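You operate a simulated robot arm through the tools that you are given. There is no shell and no other tool. Be economical: measure what you need, move in short steps, check, and stop when the job is done.

Carry out the task below with a simulated robot arm. There is one attempt and no reset: what you move stays moved.

TASK
Put things in order on the top of the square table. At the end: the green sponge cake from the top of the square table is on the white plate; the brown dark cupcake from the top of the square table stands where the silver steel cup stood; the silver steel cup from the top of the square table is on the brown small carton (marked "Cups"); the brown bottle from the top of the square table stands where the brown dark cupcake stood; whatever was shut is shut again. Leave all else as you found it, and nothing knocked over.
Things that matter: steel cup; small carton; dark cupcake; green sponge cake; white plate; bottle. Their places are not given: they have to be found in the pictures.

It is judged by the outcome, as a careful person would: the job done as asked, and still so three seconds after it is handed in. It fails if anything else is knocked over, pushed out of place, dropped, spilled or broken.

THE ROBOT
A 7-joint arm with a two-finger parallel gripper, fixed in place. Base frame: the origin is at the foot of the arm, x ahead of it, y to its left, z up; the work surface is at about z = 740. Lengths are in mm, angles in rad, forces in N, time in s.
With the tool pointing down near the work surface it reaches from about 200 to 680 mm from the base axis. Its first joint turns from -1.152 to 1.152 rad. Payload 2.4 kg.
Tool frame: the origin (TCP) lies between the finger pads and is the grasp point; the fingertips stand 30 mm ahead of it; z points along the fingers, y is the line along which they close. The gripper opens to 94 mm. The fingers are 28 mm wide and 10 mm thick; the gripper's body (50 by 96 mm) begins 55 mm behind the TCP.
Orientation is that of the tool frame in the base frame, as a unit quaternion [x, y, z, w]. With the fingers straight down and closing along the base's y, the tool's x points along the base's -x, its y along +y and its z along -z.

THE INTERFACE
- The arm moves only by the tool servo_tool. Its argument "targets" is a list of rows, each a list of 7 numbers: the shift along the tool's x, y, z in units of 20 mm (1.0 is 20 mm), then the turn, a rotation vector about the tool's x, y, z in units of 5 degrees (1.0 is 5 degrees), then the opening, from 0 (shut) to 1 (fully open). In form: [[dx, dy, dz, rx, ry, rz, jaw], ...]. A call has 1 to 20 rows; each row shifts and turns the commanded pose from where the row before left it, along the tool's axes as they then stand. A call with a number of a shift or a turn outside -1 to 1 is refused whole. A row lasts 0.2 s, in which the tool goes at most 50 mm and 0.15 rad; a call with a longer step from one row to the next is refused whole, and so is a gripper value outside its range. A pose out of reach is approached as far as the arm can. The call stops where the force on the tool passes 40 N (or 10 N more than at its start, if that is more) or the arm is blocked; 0.2 s more then pass. The fingers move at their own pace (about 153 mm/s each) and stop on an object; they squeeze with about 42 N. The grip force told is the motor's: it shows also when the fingers shut on nothing. Time passes only in rows, and 0.2 s behind the last, so rows that do not move let the fingers close. It gives the time, the measured TCP pose, the force on the tool (base axes), the opening and the grip force at its end, in the units of the frame above (readings bear some noise).
- Cameras (640 x 400 px; columns grow to the right, rows downward): "scene" is fixed at [34.7, 469.9, 1448.2]; the picture's right is [-0.79, -0.62, 0.00], its down [-0.33, 0.42, -0.84] and it looks along [0.52, -0.66, -0.54] (base axes); focal length 358 px, centre (320, 200). "wrist" rides on the gripper at [-37, 0, -58] in the tool frame; the picture's right is [0.00, -1.00, 0.00], its down [0.97, 0.00, -0.24] and it looks along [0.24, 0.00, 0.97] (tool axes); focal length 218 px, centre (320, 200).
- snapshot(camera): a new picture of that camera. No time passes.
- pixel_to_xyz(camera, pixels): for up to 12 pixels [column, row] of the newest picture of that camera ("zoom" is the newest enlarged one), the place [x, y, z] in the base frame of the surface seen there, good to about 2 mm. No time passes.
- enlarge(camera, box): a new picture of the part [left, top, right, bottom] of that camera's present view, enlarged. No time passes.
- hand_in(): hands the job in; it is judged then, once.

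Work in short steps. Measure before you move; look again where a grasp or a placing could have gone wrong, and mend it. You have 80 turns and 38 pictures in all, those below and enlarged ones among them. Open the gripper and draw the arm clear of the work before you hand the job in, unless the task says otherwise; then end with one line.

The tools are called after ">>>" as a command line: name --pt "numbers of a row" for each row, then --argument value for the rest, lists and objects as JSON in quotes. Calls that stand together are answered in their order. servo_tool: Moves the arm, as the interface text tells. Its arguments: {"type":"object","properties":{"targets":{"type":"array"}},"required":["targets"]} The other tools are called the same way: snapshot (camera) takes a picture; pixel_to_xyz (camera, pixels) gives the place of the surface under pixels of a picture; enlarge (camera, box) takes an enlarged picture of a part of a camera's view; hand_in () hands the job in.

At the start:

```text
time_s: 0.0
ee_pos: [441.6, -137.4, 1087.3]
tcp_rot: [0.0, 1.0, 0.001, 0.0]
contact_force: [0.2, 0.0, 0.2]
opening: 93.9
finger_force: 0.1
```

scene: 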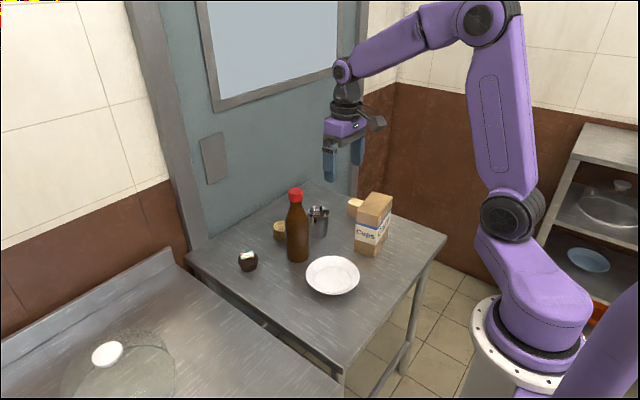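
wrist: 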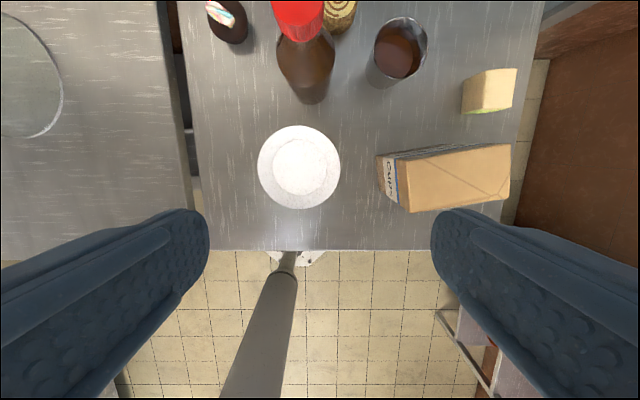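

The pictures show the bottle, cupcake, cup, plate, carton and a cake near the carton. I enlarge both views to measure them.

>>> enlarge --camera "scene" --box '[220, 170, 420, 310]'

>>> enlarge --camera "wrist" --box '[190, 0, 550, 225]'

>>> pixel_to_xyz --camera "wrist" --pixels '[[228, 12], [243, 38], [300, 20], [314, 98], [340, 15], [398, 50], [401, 24], [384, 84], [490, 90], [460, 175], [299, 167], [299, 207]]'

>>> pixel_to_xyz --camera "scene" --pixels '[[248, 262], [240, 262], [257, 262], [298, 255], [280, 230], [319, 225], [319, 210], [354, 207], [375, 200], [370, 235], [332, 275], [296, 195]]'

```text
2.86 times, centred on (320, 240) of scene
```

zoom: 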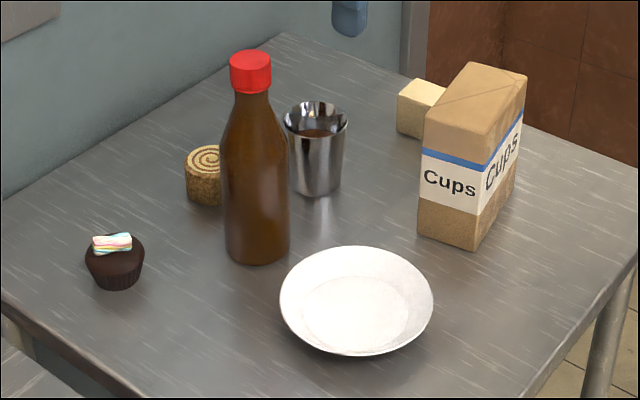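

```text
1.78 times, centred on (370, 112) of wrist
```

zoom: 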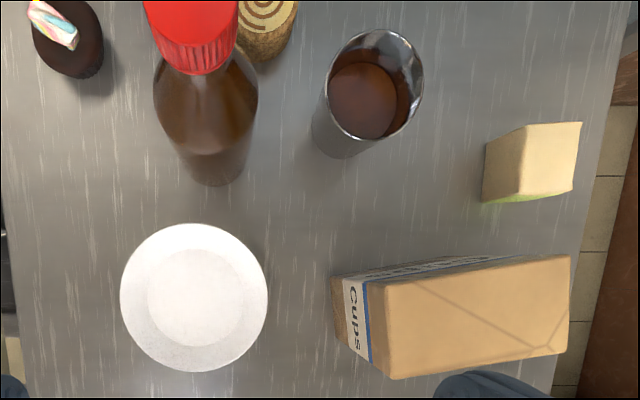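

```text
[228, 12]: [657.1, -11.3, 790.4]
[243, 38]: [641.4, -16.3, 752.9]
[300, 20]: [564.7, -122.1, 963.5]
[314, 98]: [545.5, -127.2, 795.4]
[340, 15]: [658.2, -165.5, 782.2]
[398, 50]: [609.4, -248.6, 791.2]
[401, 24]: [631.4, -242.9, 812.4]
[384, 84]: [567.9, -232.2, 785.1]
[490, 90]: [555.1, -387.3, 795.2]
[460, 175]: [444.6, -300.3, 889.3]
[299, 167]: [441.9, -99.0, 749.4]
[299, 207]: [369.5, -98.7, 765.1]
```

```text
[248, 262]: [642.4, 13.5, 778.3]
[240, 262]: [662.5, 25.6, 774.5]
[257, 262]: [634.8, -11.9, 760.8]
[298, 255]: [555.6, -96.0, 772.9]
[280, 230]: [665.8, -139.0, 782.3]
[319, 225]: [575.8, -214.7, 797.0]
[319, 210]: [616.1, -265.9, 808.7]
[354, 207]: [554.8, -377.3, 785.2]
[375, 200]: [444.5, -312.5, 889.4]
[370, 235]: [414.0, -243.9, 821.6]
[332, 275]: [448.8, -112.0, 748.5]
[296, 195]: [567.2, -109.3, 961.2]
```

The cup holds liquid, so it must stay level. I move the wrist camera forward and over for a top view of the objects.

>>> servo_tool --pt "-1 -1 0 0 0 0 1" --pt "-1 -1 0 0 0 0 1" --pt "-1 -1 0 0 0 0 1" --pt "-1 -1 0 0 0 0 1" --pt "-1 0 0 0 0 0 1" --pt "-1 0 0 0 0 0 1" --pt "-1 0 0 0 0 0 1" --pt "0 0 0 0 0 0 1"

>>> snapshot --camera "wrist"

```text
time_s: 1.8
ee_pos: [582.9, -215.5, 1086.7]
tcp_rot: [-0.001, 1.0, -0.001, 0.0]
contact_force: [0.0, -0.2, 0.3]
opening: 94.1
finger_force: 0.1
```

```text
33 pictures are left
```

wrist: 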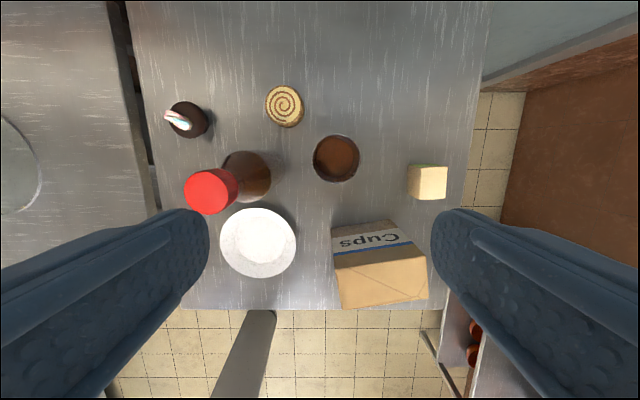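

>>> enlarge --camera "wrist" --box '[150, 80, 470, 310]'

>>> pixel_to_xyz --camera "wrist" --pixels '[[336, 136], [336, 181], [314, 158], [358, 158], [336, 158], [419, 167], [447, 168], [445, 199], [418, 198], [187, 103], [188, 137], [207, 120]]'

>>> pixel_to_xyz --camera "wrist" --pixels '[[335, 268], [425, 257], [427, 298], [343, 307], [333, 228], [393, 221], [258, 209], [258, 277], [221, 243], [295, 243], [211, 192], [258, 170]]'

```text
1.74 times, centred on (310, 195) of wrist
```

zoom: 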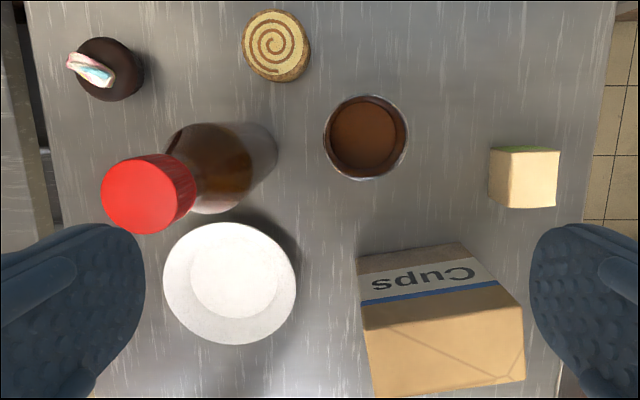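

```text
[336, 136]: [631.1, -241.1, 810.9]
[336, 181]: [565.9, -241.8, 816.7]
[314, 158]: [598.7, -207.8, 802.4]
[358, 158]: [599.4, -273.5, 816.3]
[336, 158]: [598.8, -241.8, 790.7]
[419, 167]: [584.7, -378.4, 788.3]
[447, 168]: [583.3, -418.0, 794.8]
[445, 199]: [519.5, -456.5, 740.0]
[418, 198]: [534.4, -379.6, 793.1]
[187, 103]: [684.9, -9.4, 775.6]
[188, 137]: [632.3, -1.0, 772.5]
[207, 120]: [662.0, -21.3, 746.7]
```

```text
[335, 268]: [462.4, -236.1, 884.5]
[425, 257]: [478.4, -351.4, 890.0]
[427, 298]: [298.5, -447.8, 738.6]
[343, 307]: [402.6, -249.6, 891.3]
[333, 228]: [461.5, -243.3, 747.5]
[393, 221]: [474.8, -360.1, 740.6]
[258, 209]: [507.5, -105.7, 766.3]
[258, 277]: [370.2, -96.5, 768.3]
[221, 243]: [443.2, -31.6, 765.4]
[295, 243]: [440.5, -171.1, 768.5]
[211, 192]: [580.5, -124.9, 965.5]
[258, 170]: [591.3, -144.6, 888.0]
```

Cup: centre about (599, -241), rim at z 815, 66 mm wide. I go over it and down with open fingers, stopping first just above the rim.

>>> servo_tool --pt "-0.8 -1 0 0 0 0 1" --pt "0 -0.25 1 0 0 0 1" --pt "0 0 1 0 0 0 1" --pt "0 0 1 0 0 0 1" --pt "0 0 1 0 0 0 1" --pt "0 0 1 0 0 0 1" --pt "0 0 1 0 0 0 1" --pt "0 0 1 0 0 0 1" --pt "0 0 1 0 0 0 1" --pt "0 0 1 0 0 0 1" --pt "0 0 1 0 0 0 1" --pt "0 0 1 0 0 0 1" --pt "0 0 0.5 0 0 0 1" --pt "0 0 0 0 0 0 1"

>>> snapshot --camera "wrist"

```text
time_s: 4.8
ee_pos: [598.0, -242.7, 856.9]
tcp_rot: [0.0, 1.0, 0.0, 0.001]
contact_force: [0.4, -0.3, -0.9]
opening: 94.0
finger_force: 0.0
```

```text
31 pictures are left
```

wrist: 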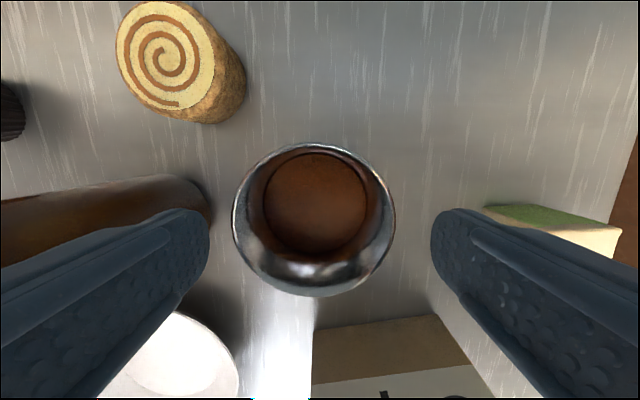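

The cup is centred at column 314, nearly right. I check the rim's x and the bottle's base here.

>>> pixel_to_xyz --camera "wrist" --pixels '[[314, 145], [314, 294], [235, 218], [393, 218], [180, 176], [208, 196], [205, 210], [490, 208], [618, 226], [515, 232], [160, 50]]'

>>> servo_tool --pt "0 0.1 1 0 0 0 1" --pt "0 0 1 0 0 0 1" --pt "0 0 1 0 0 0 1" --pt "0 0 0.5 0 0 0 1" --pt "0 0 0 0 0 0 1"

```text
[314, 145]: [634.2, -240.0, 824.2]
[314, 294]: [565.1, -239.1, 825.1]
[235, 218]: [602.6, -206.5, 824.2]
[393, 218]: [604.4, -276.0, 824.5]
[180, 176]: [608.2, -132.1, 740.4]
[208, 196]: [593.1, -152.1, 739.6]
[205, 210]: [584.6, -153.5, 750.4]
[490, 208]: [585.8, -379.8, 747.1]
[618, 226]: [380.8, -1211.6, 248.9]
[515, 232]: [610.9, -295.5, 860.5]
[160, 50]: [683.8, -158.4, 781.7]
```

```text
time_s: 6.0
ee_pos: [596.9, -239.0, 786.0]
tcp_rot: [0.0, 1.0, 0.0, 0.0]
contact_force: [-0.2, 0.0, -0.2]
opening: 94.1
finger_force: 0.1
```

Rim at z 824, centre (600, -241). The fingers straddle it; I close and then lift slowly.

>>> servo_tool --pt "-0.1 -0.05 0 0 0 0 0.8" --pt "0 0 0 0 0 0 0.7" --pt "0 0 0 0 0 0 0.6" --pt "0 0 0 0 0 0 0.4" --pt "0 0 0 0 0 0 0.4"

```text
time_s: 7.2
ee_pos: [600.2, -240.8, 786.8]
tcp_rot: [0.001, 1.0, -0.001, 0.0]
contact_force: [-0.1, -0.1, -0.5]
opening: 73.7
finger_force: 42.1
```

Gripped at 73.7 mm. Lifting gently and level.

>>> servo_tool --pt "0 0 -0.2 0 0 0 0.4" --pt "0 0 -0.4 0 0 0 0.4" --pt "0 0 -0.6 0 0 0 0.4" --pt "0 0 -0.7 0 0 0 0.4" --pt "0 0 -0.7 0 0 0 0.4" --pt "0 0 -0.7 0 0 0 0.4" --pt "0 0 -0.7 0 0 0 0.4" --pt "0 0 -0.7 0 0 0 0.4" --pt "0 0 -0.7 0 0 0 0.4" --pt "0 0 -0.7 0 0 0 0.4" --pt "0 0 -0.7 0 0 0 0.4" --pt "0 0 -0.7 0 0 0 0.4" --pt "0 0 -0.7 0 0 0 0.4" --pt "0 0 -0.6 0 0 0 0.4" --pt "0 0 -0.4 0 0 0 0.4" --pt "0 0 -0.2 0 0 0 0.4" --pt "0 0 0 0 0 0 0.4"

>>> snapshot --camera "wrist"

```text
time_s: 10.8
ee_pos: [600.4, -241.3, 974.0]
tcp_rot: [0.0, 1.0, 0.0, 0.0]
contact_force: [-0.2, -0.1, -3.0]
opening: 73.4
finger_force: 41.5
```

```text
30 pictures are left
```

wrist: 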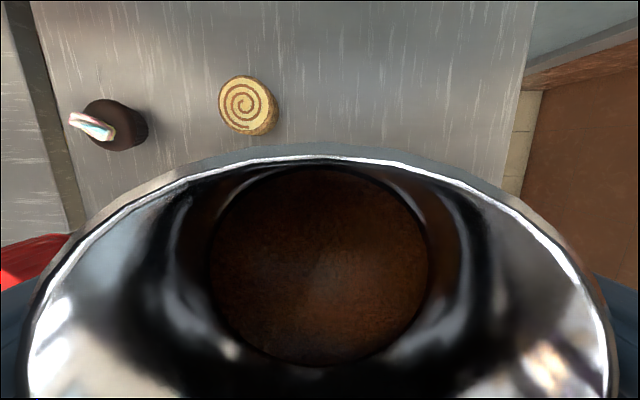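

Cup is held, liquid level. I look from the scene camera and measure the carton's top corners.

>>> enlarge --camera "scene" --box '[260, 130, 420, 270]'

```text
2.86 times, centred on (340, 200) of scene
```

zoom: 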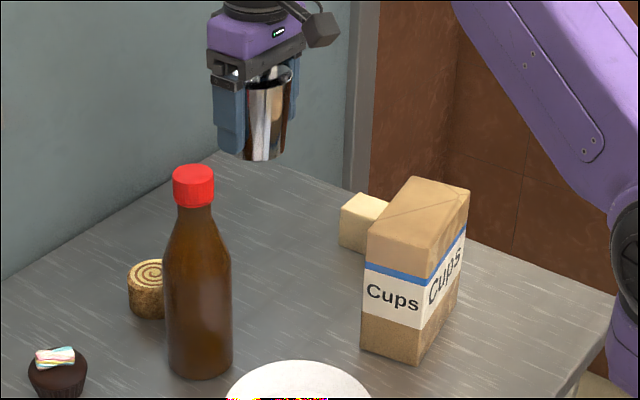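

>>> pixel_to_xyz --camera "zoom" --pixels '[[369, 222], [413, 179], [468, 191], [424, 248], [418, 213], [193, 180], [193, 167], [175, 185], [213, 185], [193, 202], [197, 340], [265, 158]]'

```text
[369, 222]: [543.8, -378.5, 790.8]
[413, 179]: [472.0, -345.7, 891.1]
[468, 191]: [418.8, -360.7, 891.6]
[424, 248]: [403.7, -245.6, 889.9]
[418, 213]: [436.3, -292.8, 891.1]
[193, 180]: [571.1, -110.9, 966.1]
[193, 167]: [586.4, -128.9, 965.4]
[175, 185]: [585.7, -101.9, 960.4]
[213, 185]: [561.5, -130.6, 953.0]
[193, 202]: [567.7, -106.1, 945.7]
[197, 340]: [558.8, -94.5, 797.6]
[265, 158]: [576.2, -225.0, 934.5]
```

Carton top centre is about (440, -298), z 891. Moving the cup above it with a gentle ramp.

>>> servo_tool --pt "0.2 -0.07 0 0 0 0 0.4" --pt "0.4 -0.14 0 0 0 0 0.4" --pt "0.6 -0.21 0 0 0 0 0.4" --pt "0.7 -0.25 0 0 0 0 0.4" --pt "0.7 -0.25 0 0 0 0 0.4" --pt "0.7 -0.25 0 0 0 0 0.4" --pt "0.7 -0.25 0 0 0 0 0.4" --pt "0.7 -0.25 0 0 0 0 0.4" --pt "0.7 -0.25 0 0 0 0 0.4" --pt "0.7 -0.25 0 0 0 0 0.4" --pt "0.7 -0.25 0 0 0 0 0.4" --pt "0.6 -0.21 0 0 0 0 0.4" --pt "0.4 -0.14 0 0 0 0 0.4" --pt "0.2 -0.07 0 0 0 0 0.4" --pt "0 0 0 0 0 0 0.4"

>>> enlarge --camera "scene" --box '[300, 110, 460, 270]'

```text
time_s: 14.0
ee_pos: [439.7, -296.5, 974.9]
tcp_rot: [0.0, 1.0, 0.0, 0.0]
contact_force: [0.3, -0.7, -1.4]
opening: 73.4
finger_force: 41.8
```

```text
2.50 times, centred on (380, 190) of scene
```

zoom: 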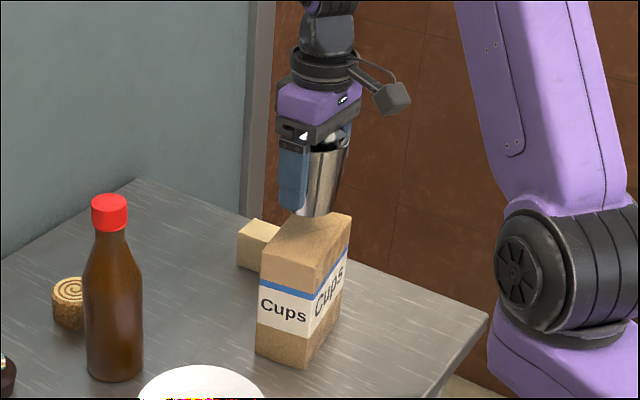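

Cup is over the carton. I lower to a few mm above the expected contact.

>>> servo_tool --pt "0 0 0.2 0 0 0 0.4" --pt "0 0 0.4 0 0 0 0.4" --pt "0 0 0.4 0 0 0 0.4" --pt "0 0 0.3 0 0 0 0.4" --pt "0 0 0.2 0 0 0 0.4" --pt "0 0 0.1 0 0 0 0.4" --pt "0 0 0 0 0 0 0.4"

>>> enlarge --camera "scene" --box '[340, 150, 420, 210]'

```text
time_s: 15.6
ee_pos: [439.5, -296.1, 942.5]
tcp_rot: [0.0, 1.0, -0.001, 0.0]
contact_force: [-0.1, 0.5, -1.9]
opening: 73.1
finger_force: 42.2
```

```text
6.67 times, centred on (380, 180) of scene
```

zoom: 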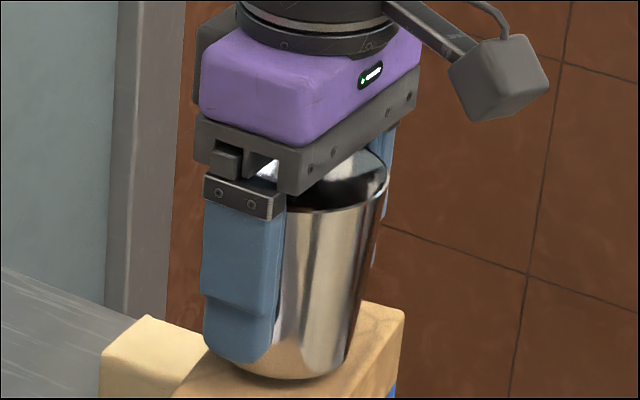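

Few mm left. Lowering by small steps while reading the force.

>>> servo_tool --pt "0 0 0.1 0 0 0 0.4" --pt "0 0 0.05 0 0 0 0.4" --pt "0 0 0 0 0 0 0.4"

```text
time_s: 16.4
ee_pos: [440.2, -296.6, 939.7]
tcp_rot: [0.0, 1.0, 0.0, 0.0]
contact_force: [0.7, 0.1, -2.3]
opening: 73.2
finger_force: 42.8
```

>>> servo_tool --pt "0 0 0.05 0 0 0 0.4" --pt "0 0 0.05 0 0 0 0.4" --pt "0 0 0 0 0 0 0.4"

```text
time_s: 17.2
ee_pos: [440.6, -295.4, 937.4]
tcp_rot: [0.0, 1.0, 0.0, 0.0]
contact_force: [-0.9, -0.5, -2.2]
opening: 73.4
finger_force: 42.1
```

>>> servo_tool --pt "0 0 0.05 0 0 0 0.4" --pt "0 0 0 0 0 0 0.4"

```text
time_s: 17.8
ee_pos: [439.2, -297.1, 937.2]
tcp_rot: [0.0, 1.0, 0.0, 0.0]
contact_force: [0.5, 0.2, -2.0]
opening: 73.2
finger_force: 41.5
```

>>> servo_tool --pt "0 0 0.05 0 0 0 0.4" --pt "0 0 0.05 0 0 0 0.4" --pt "0 0 0 0 0 0 0.4"

```text
time_s: 18.6
ee_pos: [439.6, -297.6, 935.8]
tcp_rot: [0.0, 1.0, 0.0, 0.001]
contact_force: [-3.5, 5.5, 24.4]
opening: 73.3
finger_force: 42.3
```

Contact felt (24 N). I ease back half a millimetre and open slowly.

>>> servo_tool --pt "0 0 -0.03 0 0 0 0.4" --pt "0 0 0 0 0 0 0.8" --pt "0 0 0 0 0 0 0.9" --pt "0 0 0 0 0 0 1" --pt "0 0 0 0 0 0 1"

>>> servo_tool --pt "0 0 -0.3 0 0 0 1" --pt "0 0 -0.6 0 0 0 1" --pt "0 0 -1 0 0 0 1" --pt "0 0 -1 0 0 0 1" --pt "0 0 -1 0 0 0 1" --pt "0 0 -1 0 0 0 1" --pt "0 0 -1 0 0 0 1" --pt "0 0 0 0 0 0 1"

>>> snapshot --camera "scene"

>>> snapshot --camera "wrist"

```text
time_s: 19.8
ee_pos: [438.9, -296.5, 935.4]
tcp_rot: [0.001, 1.0, 0.0, 0.0]
contact_force: [-0.6, -0.2, 0.3]
opening: 94.3
finger_force: 0.1
```

```text
time_s: 21.6
ee_pos: [438.9, -296.7, 1053.4]
tcp_rot: [0.0, 1.0, 0.0, 0.0]
contact_force: [0.3, -0.1, -0.2]
opening: 93.9
finger_force: 0.0
```

```text
26 pictures are left
```

scene: 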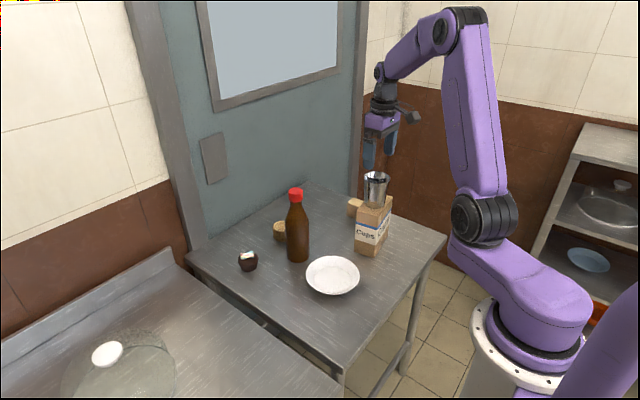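

```text
25 pictures are left
```

wrist: 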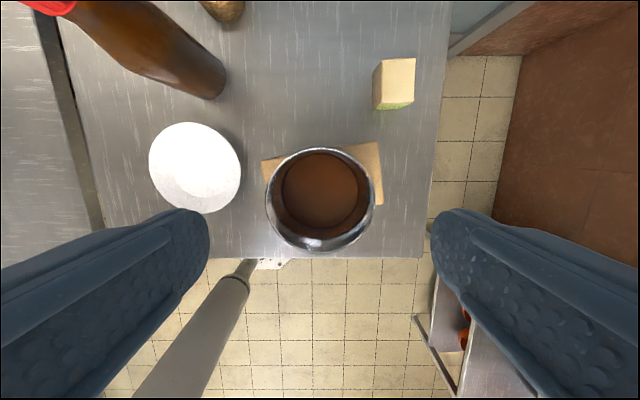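

The cup stands on the carton. Next I go over the cupcake at about (657, 0).

>>> servo_tool --pt "-0.75 1 0 0 0 0 1" --pt "-0.75 1 0 0 0 0 1" --pt "-0.75 1 0 0 0 0 1" --pt "-0.75 1 0 0 0 0 1" --pt "-0.75 1 0 0 0 0 1" --pt "-0.75 1 0 0 0 0 1" --pt "-0.75 1 0 0 0 0 1" --pt "-0.75 1 0 0 0 0 1" --pt "-0.75 1 0 0 0 0 1" --pt "-0.75 1 0 0 0 0 1" --pt "-0.75 1 0 0 0 0 1" --pt "-0.75 1 0 0 0 0 1" --pt "-0.75 1 0 0 0 0 1" --pt "-0.75 1 0 0 0 0 1" --pt "-0.4 0.75 0 0 0 0 1" --pt "0 0 1 0 0 0 1" --pt "0 0 1 0 0 0 1" --pt "0 0 1 0 0 0 1" --pt "0 0 1 0 0 0 1" --pt "0 0 0 0 0 0 1"

>>> snapshot --camera "wrist"

```text
time_s: 25.8
ee_pos: [656.8, -3.3, 972.6]
tcp_rot: [-0.001, 1.0, 0.0, -0.001]
contact_force: [0.2, -0.9, 0.7]
opening: 94.2
finger_force: 0.1
```

```text
24 pictures are left
```

wrist: 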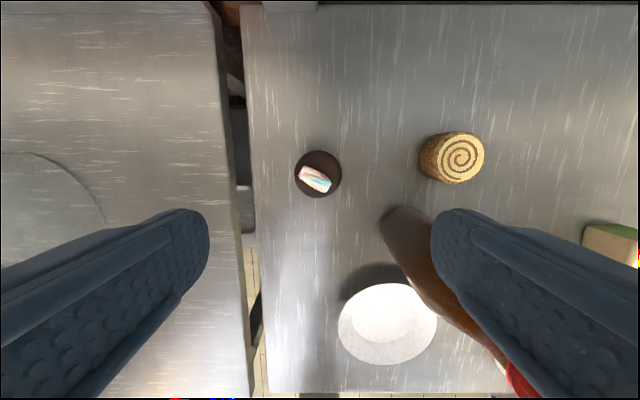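

>>> pixel_to_xyz --camera "wrist" --pixels '[[318, 152], [318, 196], [297, 174], [340, 174], [315, 180], [305, 158], [390, 213], [405, 209], [380, 230], [400, 330], [340, 320], [436, 324]]'

```text
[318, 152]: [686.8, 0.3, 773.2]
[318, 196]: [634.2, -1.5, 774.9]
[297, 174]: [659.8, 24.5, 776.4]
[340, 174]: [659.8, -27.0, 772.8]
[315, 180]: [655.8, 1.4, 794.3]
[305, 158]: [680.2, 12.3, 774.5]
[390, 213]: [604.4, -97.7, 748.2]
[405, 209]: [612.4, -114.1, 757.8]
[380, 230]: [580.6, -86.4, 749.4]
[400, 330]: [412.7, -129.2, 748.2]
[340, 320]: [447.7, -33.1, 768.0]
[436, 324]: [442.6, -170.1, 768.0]
```

Cupcake centre (660, -1), 52 mm wide at z 774. I lower around it.

>>> servo_tool --pt "-0.18 0.1 1 0 0 0 1" --pt "0 0 1 0 0 0 1" --pt "0 0 1 0 0 0 1" --pt "0 0 1 0 0 0 1" --pt "0 0 1 0 0 0 1" --pt "0 0 1 0 0 0 1" --pt "0 0 1 0 0 0 1" --pt "0 0 1 0 0 0 1" --pt "0 0 1 0 0 0 1" --pt "0 0 0.5 0 0 0 1" --pt "0 0 0.3 0 0 0 1" --pt "0 0 0 0 0 0 1"

>>> snapshot --camera "wrist"

```text
time_s: 28.4
ee_pos: [660.4, -0.1, 775.0]
tcp_rot: [0.001, 1.0, 0.0, 0.0]
contact_force: [0.2, 0.6, -0.1]
opening: 94.0
finger_force: 0.0
```

```text
23 pictures are left
```

wrist: 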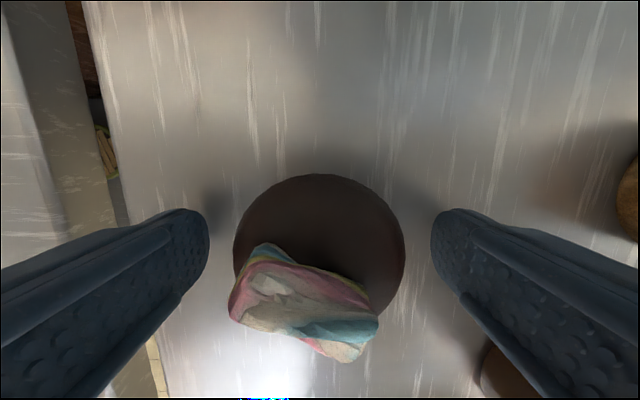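

Centred. I close only to just under the cupcake's width to avoid crushing.

>>> servo_tool --pt "0 0 0 0 0 0 0.8" --pt "0 0 0 0 0 0 0.65" --pt "0 0 0 0 0 0 0.54" --pt "0 0 0 0 0 0 0.54" --pt "0 0 0 0 0 0 0.54"

```text
time_s: 29.6
ee_pos: [660.5, -0.3, 777.8]
tcp_rot: [0.0, 1.0, 0.0, 0.0]
contact_force: [-0.5, -0.5, 0.2]
opening: 56.2
finger_force: 42.1
```

Gripped at 56 mm. Lifting well above the bottle's top.

>>> servo_tool --pt "0 0 -0.3 0 0 0 0.5" --pt "0 0 -0.7 0 0 0 0.5" --pt "0 0 -1 0 0 0 0.5" --pt "0 0 -1 0 0 0 0.5" --pt "0 0 -1 0 0 0 0.5" --pt "0 0 -1 0 0 0 0.5" --pt "0 0 -1 0 0 0 0.5" --pt "0 0 -1 0 0 0 0.5" --pt "0 0 -1 0 0 0 0.5" --pt "0 0 -1 0 0 0 0.5" --pt "0 0 -1 0 0 0 0.5" --pt "0 0 -1 0 0 0 0.5" --pt "0 0 -1 0 0 0 0.5" --pt "0 0 -1 0 0 0 0.5" --pt "0 0 -0.5 0 0 0 0.5" --pt "0 0 0 0 0 0 0.5"

>>> servo_tool --pt "0.13 -0.5 0 0 0 0 0.5" --pt "0.25 -1 0 0 0 0 0.5" --pt "0.25 -1 0 0 0 0 0.5" --pt "0.25 -1 0 0 0 0 0.5" --pt "0.25 -1 0 0 0 0 0.5" --pt "0.25 -1 0 0 0 0 0.5" --pt "0.25 -1 0 0 0 0 0.5" --pt "0.25 -1 0 0 0 0 0.5" --pt "0.25 -1 0 0 0 0 0.5" --pt "0.25 -1 0 0 0 0 0.5" --pt "0.25 -1 0 0 0 0 0.5" --pt "0.25 -1 0 0 0 0 0.5" --pt "0.13 -0.5 0 0 0 0 0.5" --pt "0 0 0 0 0 0 0.5"

>>> snapshot --camera "wrist"

```text
time_s: 33.0
ee_pos: [662.0, -2.0, 1048.4]
tcp_rot: [0.001, 1.0, -0.001, 0.001]
contact_force: [-0.7, -0.1, -0.7]
opening: 56.2
finger_force: 42.5
```

```text
time_s: 36.0
ee_pos: [600.5, -240.5, 1047.0]
tcp_rot: [0.0, 1.0, -0.001, 0.0]
contact_force: [0.9, -0.4, -1.2]
opening: 56.3
finger_force: 41.5
```

```text
22 pictures are left
```

wrist: 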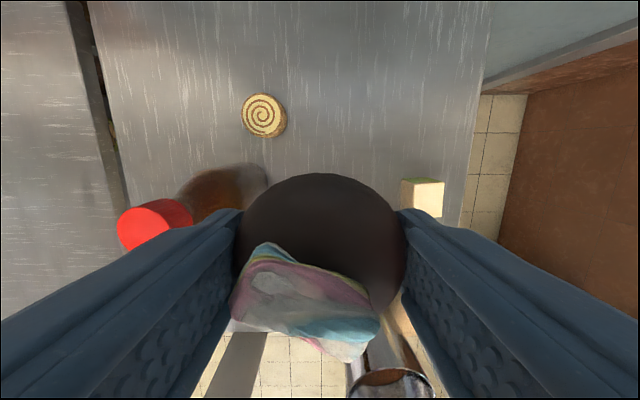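

Cupcake is in hand over the cup's old place. Lowering to near the table.

>>> servo_tool --pt "0 0 0.5 0 0 0 0.5" --pt "0 0 1 0 0 0 0.5" --pt "0 0 1 0 0 0 0.5" --pt "0 0 1 0 0 0 0.5" --pt "0 0 1 0 0 0 0.5" --pt "0 0 1 0 0 0 0.5" --pt "0 0 1 0 0 0 0.5" --pt "0 0 1 0 0 0 0.5" --pt "0 0 1 0 0 0 0.5" --pt "0 0 1 0 0 0 0.5" --pt "0 0 1 0 0 0 0.5" --pt "0 0 1 0 0 0 0.5" --pt "0 0 1 0 0 0 0.5" --pt "0 0 0.5 0 0 0 0.5" --pt "0 0 0.3 0 0 0 0.5" --pt "0 0 0.1 0 0 0 0.5" --pt "0 0 0 0 0 0 0.5"

>>> servo_tool --pt "0 0 0.05 0 0 0 0.5" --pt "0 0 0 0 0 0 0.5"

```text
time_s: 39.6
ee_pos: [600.2, -239.5, 779.4]
tcp_rot: [0.0, 1.0, 0.001, 0.0]
contact_force: [-0.8, 0.2, -1.6]
opening: 56.1
finger_force: 41.7
```

```text
time_s: 40.2
ee_pos: [598.7, -239.5, 777.4]
tcp_rot: [0.0, 1.0, 0.001, 0.001]
contact_force: [0.0, 0.7, -0.4]
opening: 56.0
finger_force: 42.0
```

>>> servo_tool --pt "0 0 0.05 0 0 0 0.5" --pt "0 0 0 0 0 0 0.5"

```text
time_s: 40.8
ee_pos: [600.6, -239.7, 776.2]
tcp_rot: [0.0, 1.0, -0.001, 0.0]
contact_force: [-0.2, 0.1, -0.9]
opening: 56.1
finger_force: 42.0
```

>>> servo_tool --pt "0 0 0.04 0 0 0 0.5" --pt "0 0 0 0 0 0 0.5"

```text
time_s: 41.4
ee_pos: [601.4, -240.3, 776.6]
tcp_rot: [0.0, 1.0, 0.001, 0.0]
contact_force: [-2.3, 0.8, 6.5]
opening: 56.5
finger_force: 42.4
```

Contact felt (6.5 N). I open and rise.

>>> servo_tool --pt "0 0 0 0 0 0 0.65" --pt "0 0 0 0 0 0 0.8" --pt "0 0 0 0 0 0 1" --pt "0 0 0 0 0 0 1" --pt "0 0 -0.5 0 0 0 1" --pt "0 0 -1 0 0 0 1" --pt "0 0 -1 0 0 0 1" --pt "0 0 -1 0 0 0 1" --pt "0 0 -1 0 0 0 1" --pt "0 0 -1 0 0 0 1" --pt "0 0 -1 0 0 0 1" --pt "0 0 -1 0 0 0 1" --pt "0 0 -1 0 0 0 1" --pt "0 0 -1 0 0 0 1" --pt "0 0 -1 0 0 0 1" --pt "0 0 -1 0 0 0 1" --pt "0 0 -1 0 0 0 1" --pt "0 0 -1 0 0 0 1" --pt "0 0 -1 0 0 0 1" --pt "0 0 0 0 0 0 1"

>>> servo_tool --pt "0.2 1 0 0 0 0 1" --pt "0.2 1 0 0 0 0 1" --pt "0.2 1 0 0 0 0 1" --pt "0.2 1 0 0 0 0 1" --pt "0.2 1 0 0 0 0 1" --pt "0.0 1 0 0 0 0 1" --pt "0 0 0 0 0 0 1"

>>> snapshot --camera "wrist"

```text
time_s: 45.6
ee_pos: [600.5, -240.0, 1066.5]
tcp_rot: [0.0, 1.0, 0.0, 0.001]
contact_force: [-0.1, -0.4, 0.2]
opening: 93.8
finger_force: 0.2
```

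```text
time_s: 47.2
ee_pos: [580.1, -118.5, 1066.1]
tcp_rot: [0.0, 1.0, 0.0, 0.001]
contact_force: [0.5, -0.6, 0.4]
opening: 93.7
finger_force: 0.1
```

```text
21 pictures are left
```

wrist: 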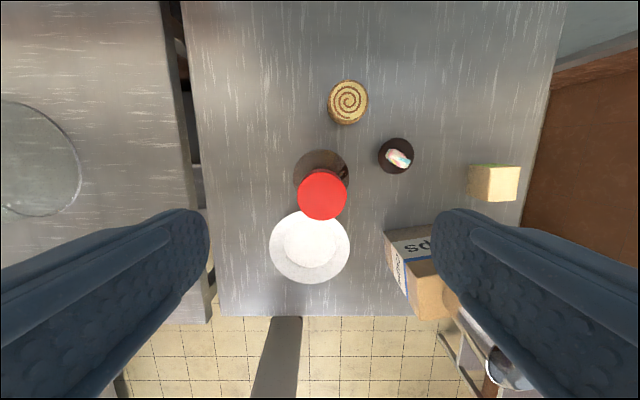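

The cupcake stands in the cup's old place. Now measure the bottle cap below the gripper.

>>> pixel_to_xyz --camera "wrist" --pixels '[[323, 173], [323, 216], [301, 195], [345, 195], [323, 195], [300, 160], [344, 160], [321, 151], [396, 155], [380, 156], [413, 156], [396, 139]]'

>>> enlarge --camera "scene" --box '[260, 170, 340, 270]'

```text
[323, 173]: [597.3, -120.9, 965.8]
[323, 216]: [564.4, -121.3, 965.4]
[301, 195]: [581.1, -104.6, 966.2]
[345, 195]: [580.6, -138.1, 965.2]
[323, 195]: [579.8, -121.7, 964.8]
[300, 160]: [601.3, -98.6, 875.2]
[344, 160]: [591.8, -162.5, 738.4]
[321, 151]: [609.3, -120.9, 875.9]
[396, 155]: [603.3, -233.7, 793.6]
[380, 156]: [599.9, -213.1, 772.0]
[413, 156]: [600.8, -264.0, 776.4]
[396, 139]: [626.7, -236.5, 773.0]
```

```text
4.00 times, centred on (300, 220) of scene
```

zoom: 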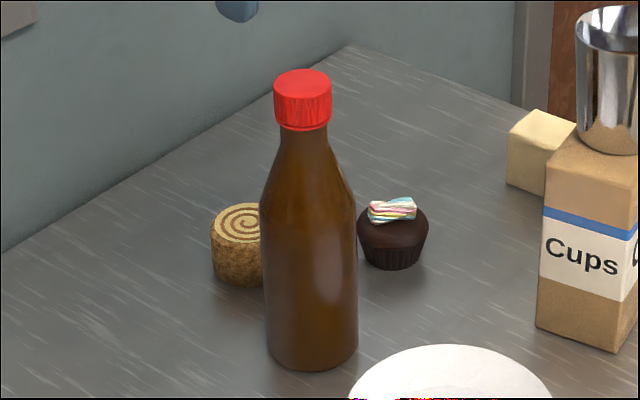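

Cap centre (581, -121), z 936–965, 35 mm wide. I lower so the pads straddle the cap.

>>> servo_tool --pt "-0.05 -0.13 1 0 0 0 1" --pt "0 0 1 0 0 0 1" --pt "0 0 1 0 0 0 1" --pt "0 0 1 0 0 0 1" --pt "0 0 1 0 0 0 1" --pt "0 0 0.8 0 0 0 1" --pt "0 0 0.3 0 0 0 1" --pt "0 0 0 0 0 0 1"

>>> servo_tool --pt "0 0 0 0 0 0 0.8" --pt "0 0 0 0 0 0 0.6" --pt "0 0 0 0 0 0 0.5" --pt "0 0 0 0 0 0 0.4" --pt "0 0 0 0 0 0 0.2" --pt "0 0 0 0 0 0 0.2"

>>> enlarge --camera "scene" --box '[260, 150, 340, 270]'

```text
time_s: 49.0
ee_pos: [582.0, -119.5, 944.7]
tcp_rot: [0.0, 1.0, 0.0, 0.0]
contact_force: [-0.4, 1.1, -0.4]
opening: 94.0
finger_force: 0.1
```

```text
time_s: 50.4
ee_pos: [580.4, -120.9, 943.2]
tcp_rot: [0.0, 1.0, 0.0, -0.001]
contact_force: [0.3, 1.6, 1.4]
opening: 36.8
finger_force: 41.7
```

```text
3.33 times, centred on (300, 210) of scene
```

zoom: 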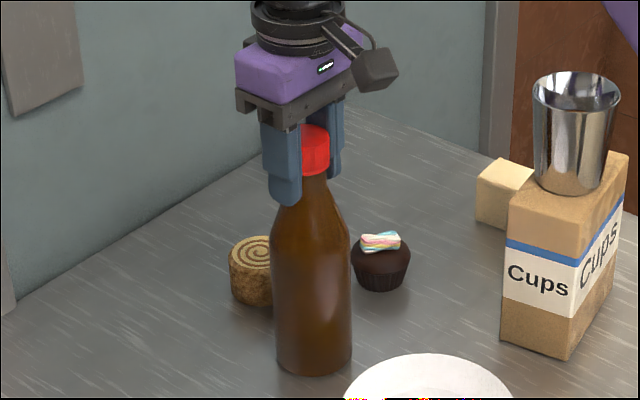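

Cap gripped. Lift 40 mm slowly and check.

>>> servo_tool --pt "0 0 -0.1 0 0 0 0.2" --pt "0 0 -0.2 0 0 0 0.2" --pt "0 0 -0.3 0 0 0 0.2" --pt "0 0 -0.4 0 0 0 0.2" --pt "0 0 -0.4 0 0 0 0.2" --pt "0 0 -0.3 0 0 0 0.2" --pt "0 0 -0.2 0 0 0 0.2" --pt "0 0 -0.1 0 0 0 0.2" --pt "0 0 0 0 0 0 0.2"

>>> enlarge --camera "scene" --box '[260, 130, 340, 270]'

```text
time_s: 52.4
ee_pos: [581.8, -121.9, 983.1]
tcp_rot: [0.001, 1.0, 0.0, 0.0]
contact_force: [0.4, 0.4, -4.2]
opening: 35.5
finger_force: 42.2
```

```text
2.86 times, centred on (300, 200) of scene
```

zoom: 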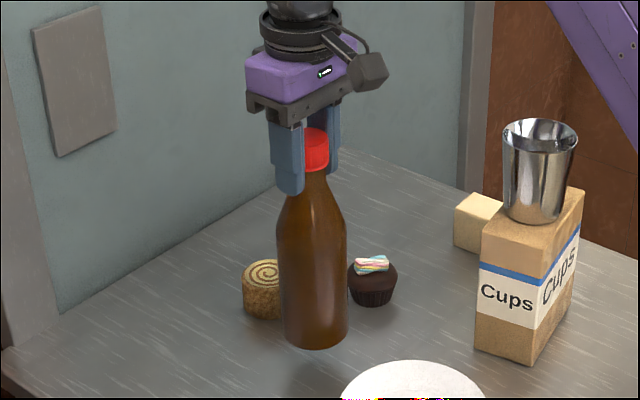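

The bottle hangs upright. Moving to the cupcake's old place (660, -1) gently.

>>> servo_tool --pt "-0.07 0.1 0 0 0 0 0.2" --pt "-0.13 0.2 0 0 0 0 0.2" --pt "-0.2 0.3 0 0 0 0 0.2" --pt "-0.26 0.4 0 0 0 0 0.2" --pt "-0.33 0.5 0 0 0 0 0.2" --pt "-0.33 0.5 0 0 0 0 0.2" --pt "-0.33 0.5 0 0 0 0 0.2" --pt "-0.33 0.5 0 0 0 0 0.2" --pt "-0.33 0.5 0 0 0 0 0.2" --pt "-0.33 0.5 0 0 0 0 0.2" --pt "-0.33 0.5 0 0 0 0 0.2" --pt "-0.33 0.5 0 0 0 0 0.2" --pt "-0.26 0.4 0 0 0 0 0.2" --pt "-0.2 0.3 0 0 0 0 0.2" --pt "-0.13 0.2 0 0 0 0 0.2" --pt "-0.07 0.1 0 0 0 0 0.2" --pt "0 0 0 0 0 0 0.2" --pt "0 0 0 0 0 0 0.2"

>>> servo_tool --pt "0 0 0.2 0 0 0 0.2" --pt "0 0 0.3 0 0 0 0.2" --pt "0 0 0.4 0 0 0 0.2" --pt "0 0 0.4 0 0 0 0.2" --pt "0 0 0.2 0 0 0 0.2" --pt "0 0 0.2 0 0 0 0.2" --pt "0 0 0.1 0 0 0 0.2" --pt "0 0 0 0 0 0 0.2"

>>> enlarge --camera "scene" --box '[200, 140, 320, 280]'

```text
time_s: 56.2
ee_pos: [661.6, -2.1, 984.2]
tcp_rot: [0.0, 1.0, 0.0, 0.0]
contact_force: [1.8, 0.2, -6.6]
opening: 35.3
finger_force: 41.8
```

```text
time_s: 58.0
ee_pos: [660.2, -3.0, 947.9]
tcp_rot: [0.0, 1.0, -0.001, 0.0]
contact_force: [-0.1, 0.0, -5.9]
opening: 35.3
finger_force: 41.9
```

```text
2.86 times, centred on (260, 210) of scene
```

zoom: 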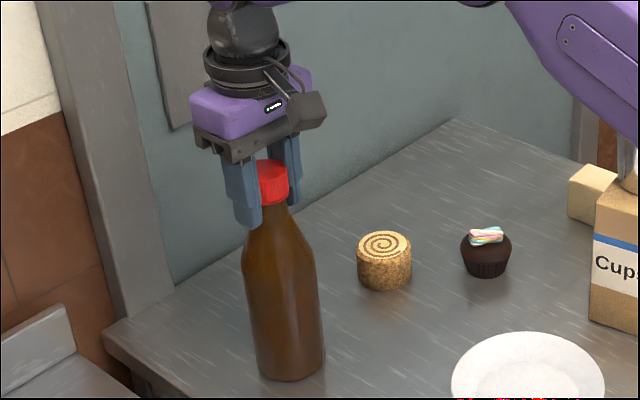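

I check whether the bottle hangs straight by measuring its sides.

>>> pixel_to_xyz --camera "zoom" --pixels '[[270, 170], [270, 195], [256, 290], [320, 290], [285, 290], [289, 365], [262, 365], [322, 365], [290, 378]]'

>>> snapshot --camera "wrist"

```text
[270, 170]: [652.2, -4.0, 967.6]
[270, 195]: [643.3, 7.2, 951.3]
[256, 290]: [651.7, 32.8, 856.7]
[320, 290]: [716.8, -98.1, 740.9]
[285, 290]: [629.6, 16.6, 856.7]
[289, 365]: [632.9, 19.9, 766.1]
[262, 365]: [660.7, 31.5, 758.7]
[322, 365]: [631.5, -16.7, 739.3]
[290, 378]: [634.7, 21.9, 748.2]
```

```text
16 pictures are left
```

wrist: 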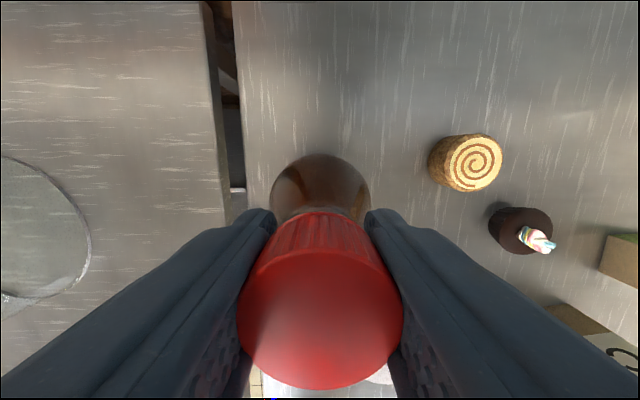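

Near vertical (within ~2°). I lower by small steps until contact.

>>> servo_tool --pt "0 0.05 0.05 0 0 0 0.2" --pt "0 0.05 0.05 0 0 0 0.2" --pt "0 0 0 0 0 0 0.2"

>>> servo_tool --pt "0 0 0.05 0 0 0 0.2" --pt "0 0 0 0 0 0 0.2"

```text
time_s: 58.8
ee_pos: [661.1, -1.3, 946.4]
tcp_rot: [0.0, 1.0, 0.0, 0.0]
contact_force: [-0.5, -2.1, -2.1]
opening: 35.6
finger_force: 42.3
```

```text
time_s: 59.4
ee_pos: [659.8, -0.5, 947.0]
tcp_rot: [0.0, 1.0, 0.0, 0.0]
contact_force: [-5.9, -2.2, 12.7]
opening: 35.1
finger_force: 42.6
```

Edge contact began; I press 1 mm more so the base levels.

>>> servo_tool --pt "0 0 0.04 0 0 0 0.2" --pt "0 0 0 0 0 0 0.2"

>>> enlarge --camera "scene" --box '[200, 140, 320, 280]'

>>> pixel_to_xyz --camera "zoom" --pixels '[[285, 290], [286, 310], [288, 340], [289, 365], [290, 378]]'

```text
time_s: 60.0
ee_pos: [660.8, -0.7, 947.5]
tcp_rot: [0.0, 1.0, 0.0, 0.002]
contact_force: [-7.2, -2.2, 26.0]
opening: 35.4
finger_force: 42.5
```

```text
2.86 times, centred on (260, 210) of scene
```

zoom: 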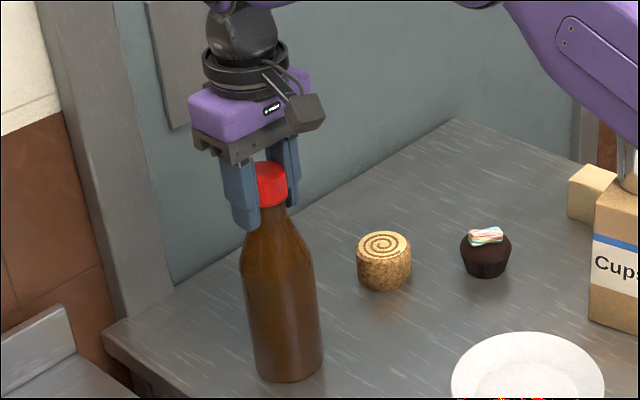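

```text
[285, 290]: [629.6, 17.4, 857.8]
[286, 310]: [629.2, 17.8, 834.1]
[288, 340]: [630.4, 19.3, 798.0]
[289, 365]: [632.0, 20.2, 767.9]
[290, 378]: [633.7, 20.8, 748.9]
```

It is practically upright. I ease off slightly and release.

>>> servo_tool --pt "0 0 -0.05 0 0 0 0.2" --pt "0 0 0 0 0 0 0.4" --pt "0 0 0 0 0 0 0.5" --pt "0 0 0 0 0 0 0.7" --pt "0 0 0 0 0 0 1" --pt "0 0 0 0 0 0 1" --pt "0 0 -0.3 0 0 0 1" --pt "0 0 -1 0 0 0 1" --pt "0 0 -1 0 0 0 1" --pt "0 0 -1 0 0 0 1" --pt "0 0 -1 0 0 0 1" --pt "0 0 -1 0 0 0 1" --pt "0 0 0 0 0 0 1"

>>> snapshot --camera "scene"

```text
time_s: 62.8
ee_pos: [662.2, -1.7, 1050.6]
tcp_rot: [0.0, 1.0, -0.001, 0.001]
contact_force: [-0.1, -0.4, 0.6]
opening: 94.0
finger_force: 0.0
```

```text
14 pictures are left
```

scene: 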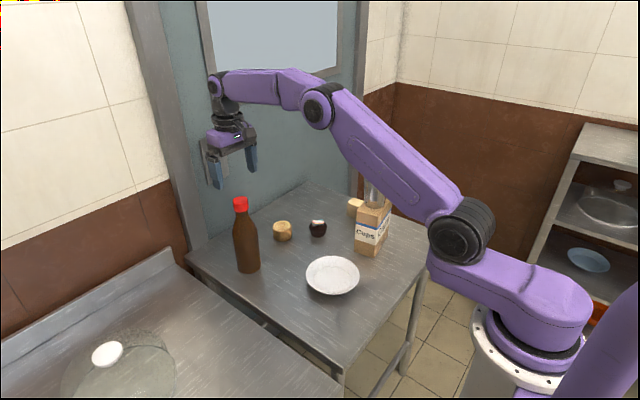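

Next the sponge cake, which lies radially behind the carton with the cup, so I check the arm's link geometry for clearance.

>>> pixel_to_xyz --camera "scene" --pixels '[[460, 240], [317, 105], [215, 86], [280, 85], [228, 115], [232, 135], [250, 160], [354, 207], [283, 230], [318, 228]]'

```text
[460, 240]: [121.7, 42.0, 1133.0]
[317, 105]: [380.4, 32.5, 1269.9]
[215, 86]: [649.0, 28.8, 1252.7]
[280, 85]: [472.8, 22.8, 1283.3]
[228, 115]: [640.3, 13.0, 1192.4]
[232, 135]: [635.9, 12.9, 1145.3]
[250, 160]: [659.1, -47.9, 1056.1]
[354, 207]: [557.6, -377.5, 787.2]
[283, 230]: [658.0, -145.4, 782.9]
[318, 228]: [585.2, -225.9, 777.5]
```

The nearly straight forearm would pass only about 1 cm above the cup on the carton when reaching the sponge (radius ~686). Safer: park the cup at the free former bottle spot, do the sponge, then return the cup. First I go above the cup.

>>> servo_tool --pt "0.75 -1 0 0 0 0 1" --pt "0.75 -1 0 0 0 0 1" --pt "0.75 -1 0 0 0 0 1" --pt "0.75 -1 0 0 0 0 1" --pt "0.75 -1 0 0 0 0 1" --pt "0.75 -1 0 0 0 0 1" --pt "0.75 -1 0 0 0 0 1" --pt "0.75 -1 0 0 0 0 1" --pt "0.75 -1 0 0 0 0 1" --pt "0.75 -1 0 0 0 0 1" --pt "0.75 -1 0 0 0 0 1" --pt "0.75 -1 0 0 0 0 1" --pt "0.75 -1 0 0 0 0 1" --pt "0.75 -1 0 0 0 0 1" --pt "0.6 -0.77 0 0 0 0 1" --pt "0 0 0 0 0 0 1" --pt "0 0 0 0 0 0 1"

>>> snapshot --camera "wrist"

```text
time_s: 66.4
ee_pos: [439.6, -295.9, 1051.6]
tcp_rot: [0.0, 1.0, 0.0, 0.0]
contact_force: [0.1, 0.0, 0.1]
opening: 94.1
finger_force: 0.1
```

```text
13 pictures are left
```

wrist: 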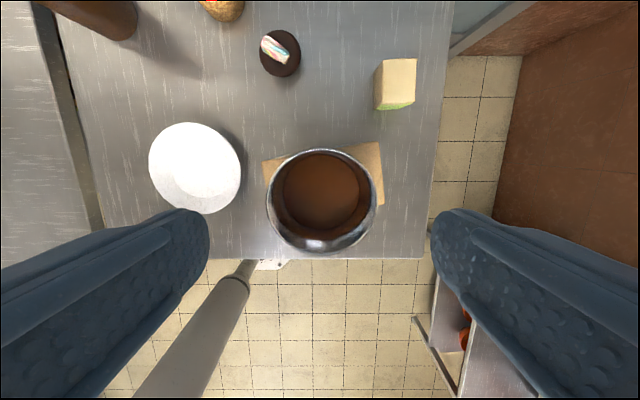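

>>> pixel_to_xyz --camera "wrist" --pixels '[[321, 151], [321, 249], [269, 200], [374, 200], [383, 61], [416, 61], [412, 97], [378, 100], [396, 78], [396, 107]]'

>>> servo_tool --pt "0 0 1 0 0 0 1" --pt "0 0 1 0 0 0 1" --pt "0 0 1 0 0 0 1" --pt "0 0 1 0 0 0 1" --pt "0 0 1 0 0 0 1" --pt "0 0 0.6 0 0 0 1" --pt "0 0 0.2 0 0 0 1" --pt "0 0 0 0 0 0 1"

```text
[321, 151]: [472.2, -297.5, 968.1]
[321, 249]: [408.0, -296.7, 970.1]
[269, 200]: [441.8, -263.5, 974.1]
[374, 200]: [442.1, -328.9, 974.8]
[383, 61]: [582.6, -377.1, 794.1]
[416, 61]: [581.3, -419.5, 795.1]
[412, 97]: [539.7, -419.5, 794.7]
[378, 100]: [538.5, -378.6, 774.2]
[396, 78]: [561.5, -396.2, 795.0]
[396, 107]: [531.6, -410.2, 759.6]
```

```text
time_s: 68.2
ee_pos: [438.7, -295.8, 936.1]
tcp_rot: [0.0, 1.0, 0.0, 0.001]
contact_force: [-0.6, 0.1, 0.4]
opening: 93.8
finger_force: 0.1
```

Positioned on the cup. Close, and lift gently.

>>> servo_tool --pt "0 0 0 0 0 0 0.8" --pt "0 0 0 0 0 0 0.7" --pt "0 0 0 0 0 0 0.6" --pt "0 0 0 0 0 0 0.4" --pt "0 0 0 0 0 0 0.4" --pt "0 0 -0.1 0 0 0 0.4" --pt "0 0 -0.2 0 0 0 0.4" --pt "0 0 -0.4 0 0 0 0.4" --pt "0 0 -0.5 0 0 0 0.4" --pt "0 0 -0.4 0 0 0 0.4" --pt "0 0 -0.2 0 0 0 0.4" --pt "0 0 -0.2 0 0 0 0.4" --pt "0 0 0 0 0 0 0.4"

>>> servo_tool --pt "-0.16 0.2 0 0 0 0 0.4" --pt "-0.31 0.4 0 0 0 0 0.4" --pt "-0.47 0.6 0 0 0 0 0.4" --pt "-0.55 0.7 0 0 0 0 0.4" --pt "-0.55 0.7 0 0 0 0 0.4" --pt "-0.55 0.7 0 0 0 0 0.4" --pt "-0.55 0.7 0 0 0 0 0.4" --pt "-0.55 0.7 0 0 0 0 0.4" --pt "-0.55 0.7 0 0 0 0 0.4" --pt "-0.55 0.7 0 0 0 0 0.4" --pt "-0.55 0.7 0 0 0 0 0.4" --pt "-0.55 0.7 0 0 0 0 0.4" --pt "-0.47 0.6 0 0 0 0 0.4" --pt "-0.31 0.4 0 0 0 0 0.4" --pt "-0.16 0.2 0 0 0 0 0.4" --pt "0 0 0 0 0 0 0.4"

>>> snapshot --camera "scene"

```text
time_s: 71.0
ee_pos: [438.9, -295.5, 975.8]
tcp_rot: [0.0, 1.0, 0.0, 0.0]
contact_force: [0.4, -0.5, -1.9]
opening: 73.3
finger_force: 42.1
```

```text
time_s: 74.4
ee_pos: [574.6, -121.5, 975.2]
tcp_rot: [-0.001, 1.0, 0.0, 0.0]
contact_force: [0.5, -0.5, -2.3]
opening: 73.4
finger_force: 42.1
```

```text
12 pictures are left
```

scene: 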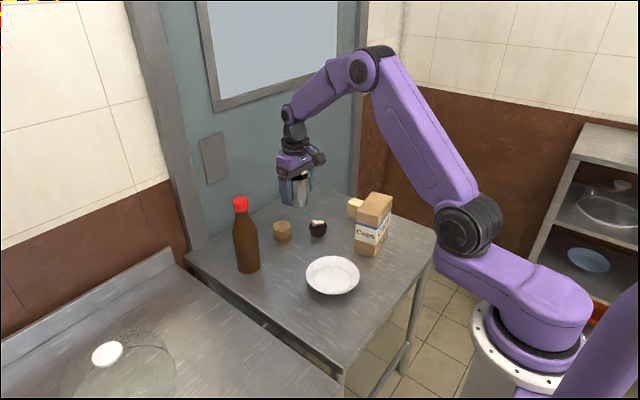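

Cup carried level; lowering to just above the table.

>>> servo_tool --pt "0 0 0.2 0 0 0 0.4" --pt "0 0 0.4 0 0 0 0.4" --pt "0 0 0.6 0 0 0 0.4" --pt "0 0 0.7 0 0 0 0.4" --pt "0 0 0.7 0 0 0 0.4" --pt "0 0 0.7 0 0 0 0.4" --pt "0 0 0.7 0 0 0 0.4" --pt "0 0 0.7 0 0 0 0.4" --pt "0 0 0.7 0 0 0 0.4" --pt "0 0 0.7 0 0 0 0.4" --pt "0 0 0.7 0 0 0 0.4" --pt "0 0 0.7 0 0 0 0.4" --pt "0 0 0.6 0 0 0 0.4" --pt "0 0 0.5 0 0 0 0.4" --pt "0 0 0.3 0 0 0 0.4" --pt "0 0 0.2 0 0 0 0.4" --pt "0 0 0.1 0 0 0 0.4" --pt "0 0 0 0 0 0 0.4"

>>> servo_tool --pt "0 0 0.05 0 0 0 0.4" --pt "0 0 0 0 0 0 0.4"

```text
time_s: 78.2
ee_pos: [576.0, -122.0, 791.9]
tcp_rot: [-0.001, 1.0, 0.0, 0.001]
contact_force: [-1.2, 0.2, -2.1]
opening: 73.3
finger_force: 42.5
```

```text
time_s: 78.8
ee_pos: [575.5, -122.1, 790.9]
tcp_rot: [0.001, 1.0, 0.0, 0.0]
contact_force: [0.9, 0.2, -2.2]
opening: 72.9
finger_force: 42.1
```

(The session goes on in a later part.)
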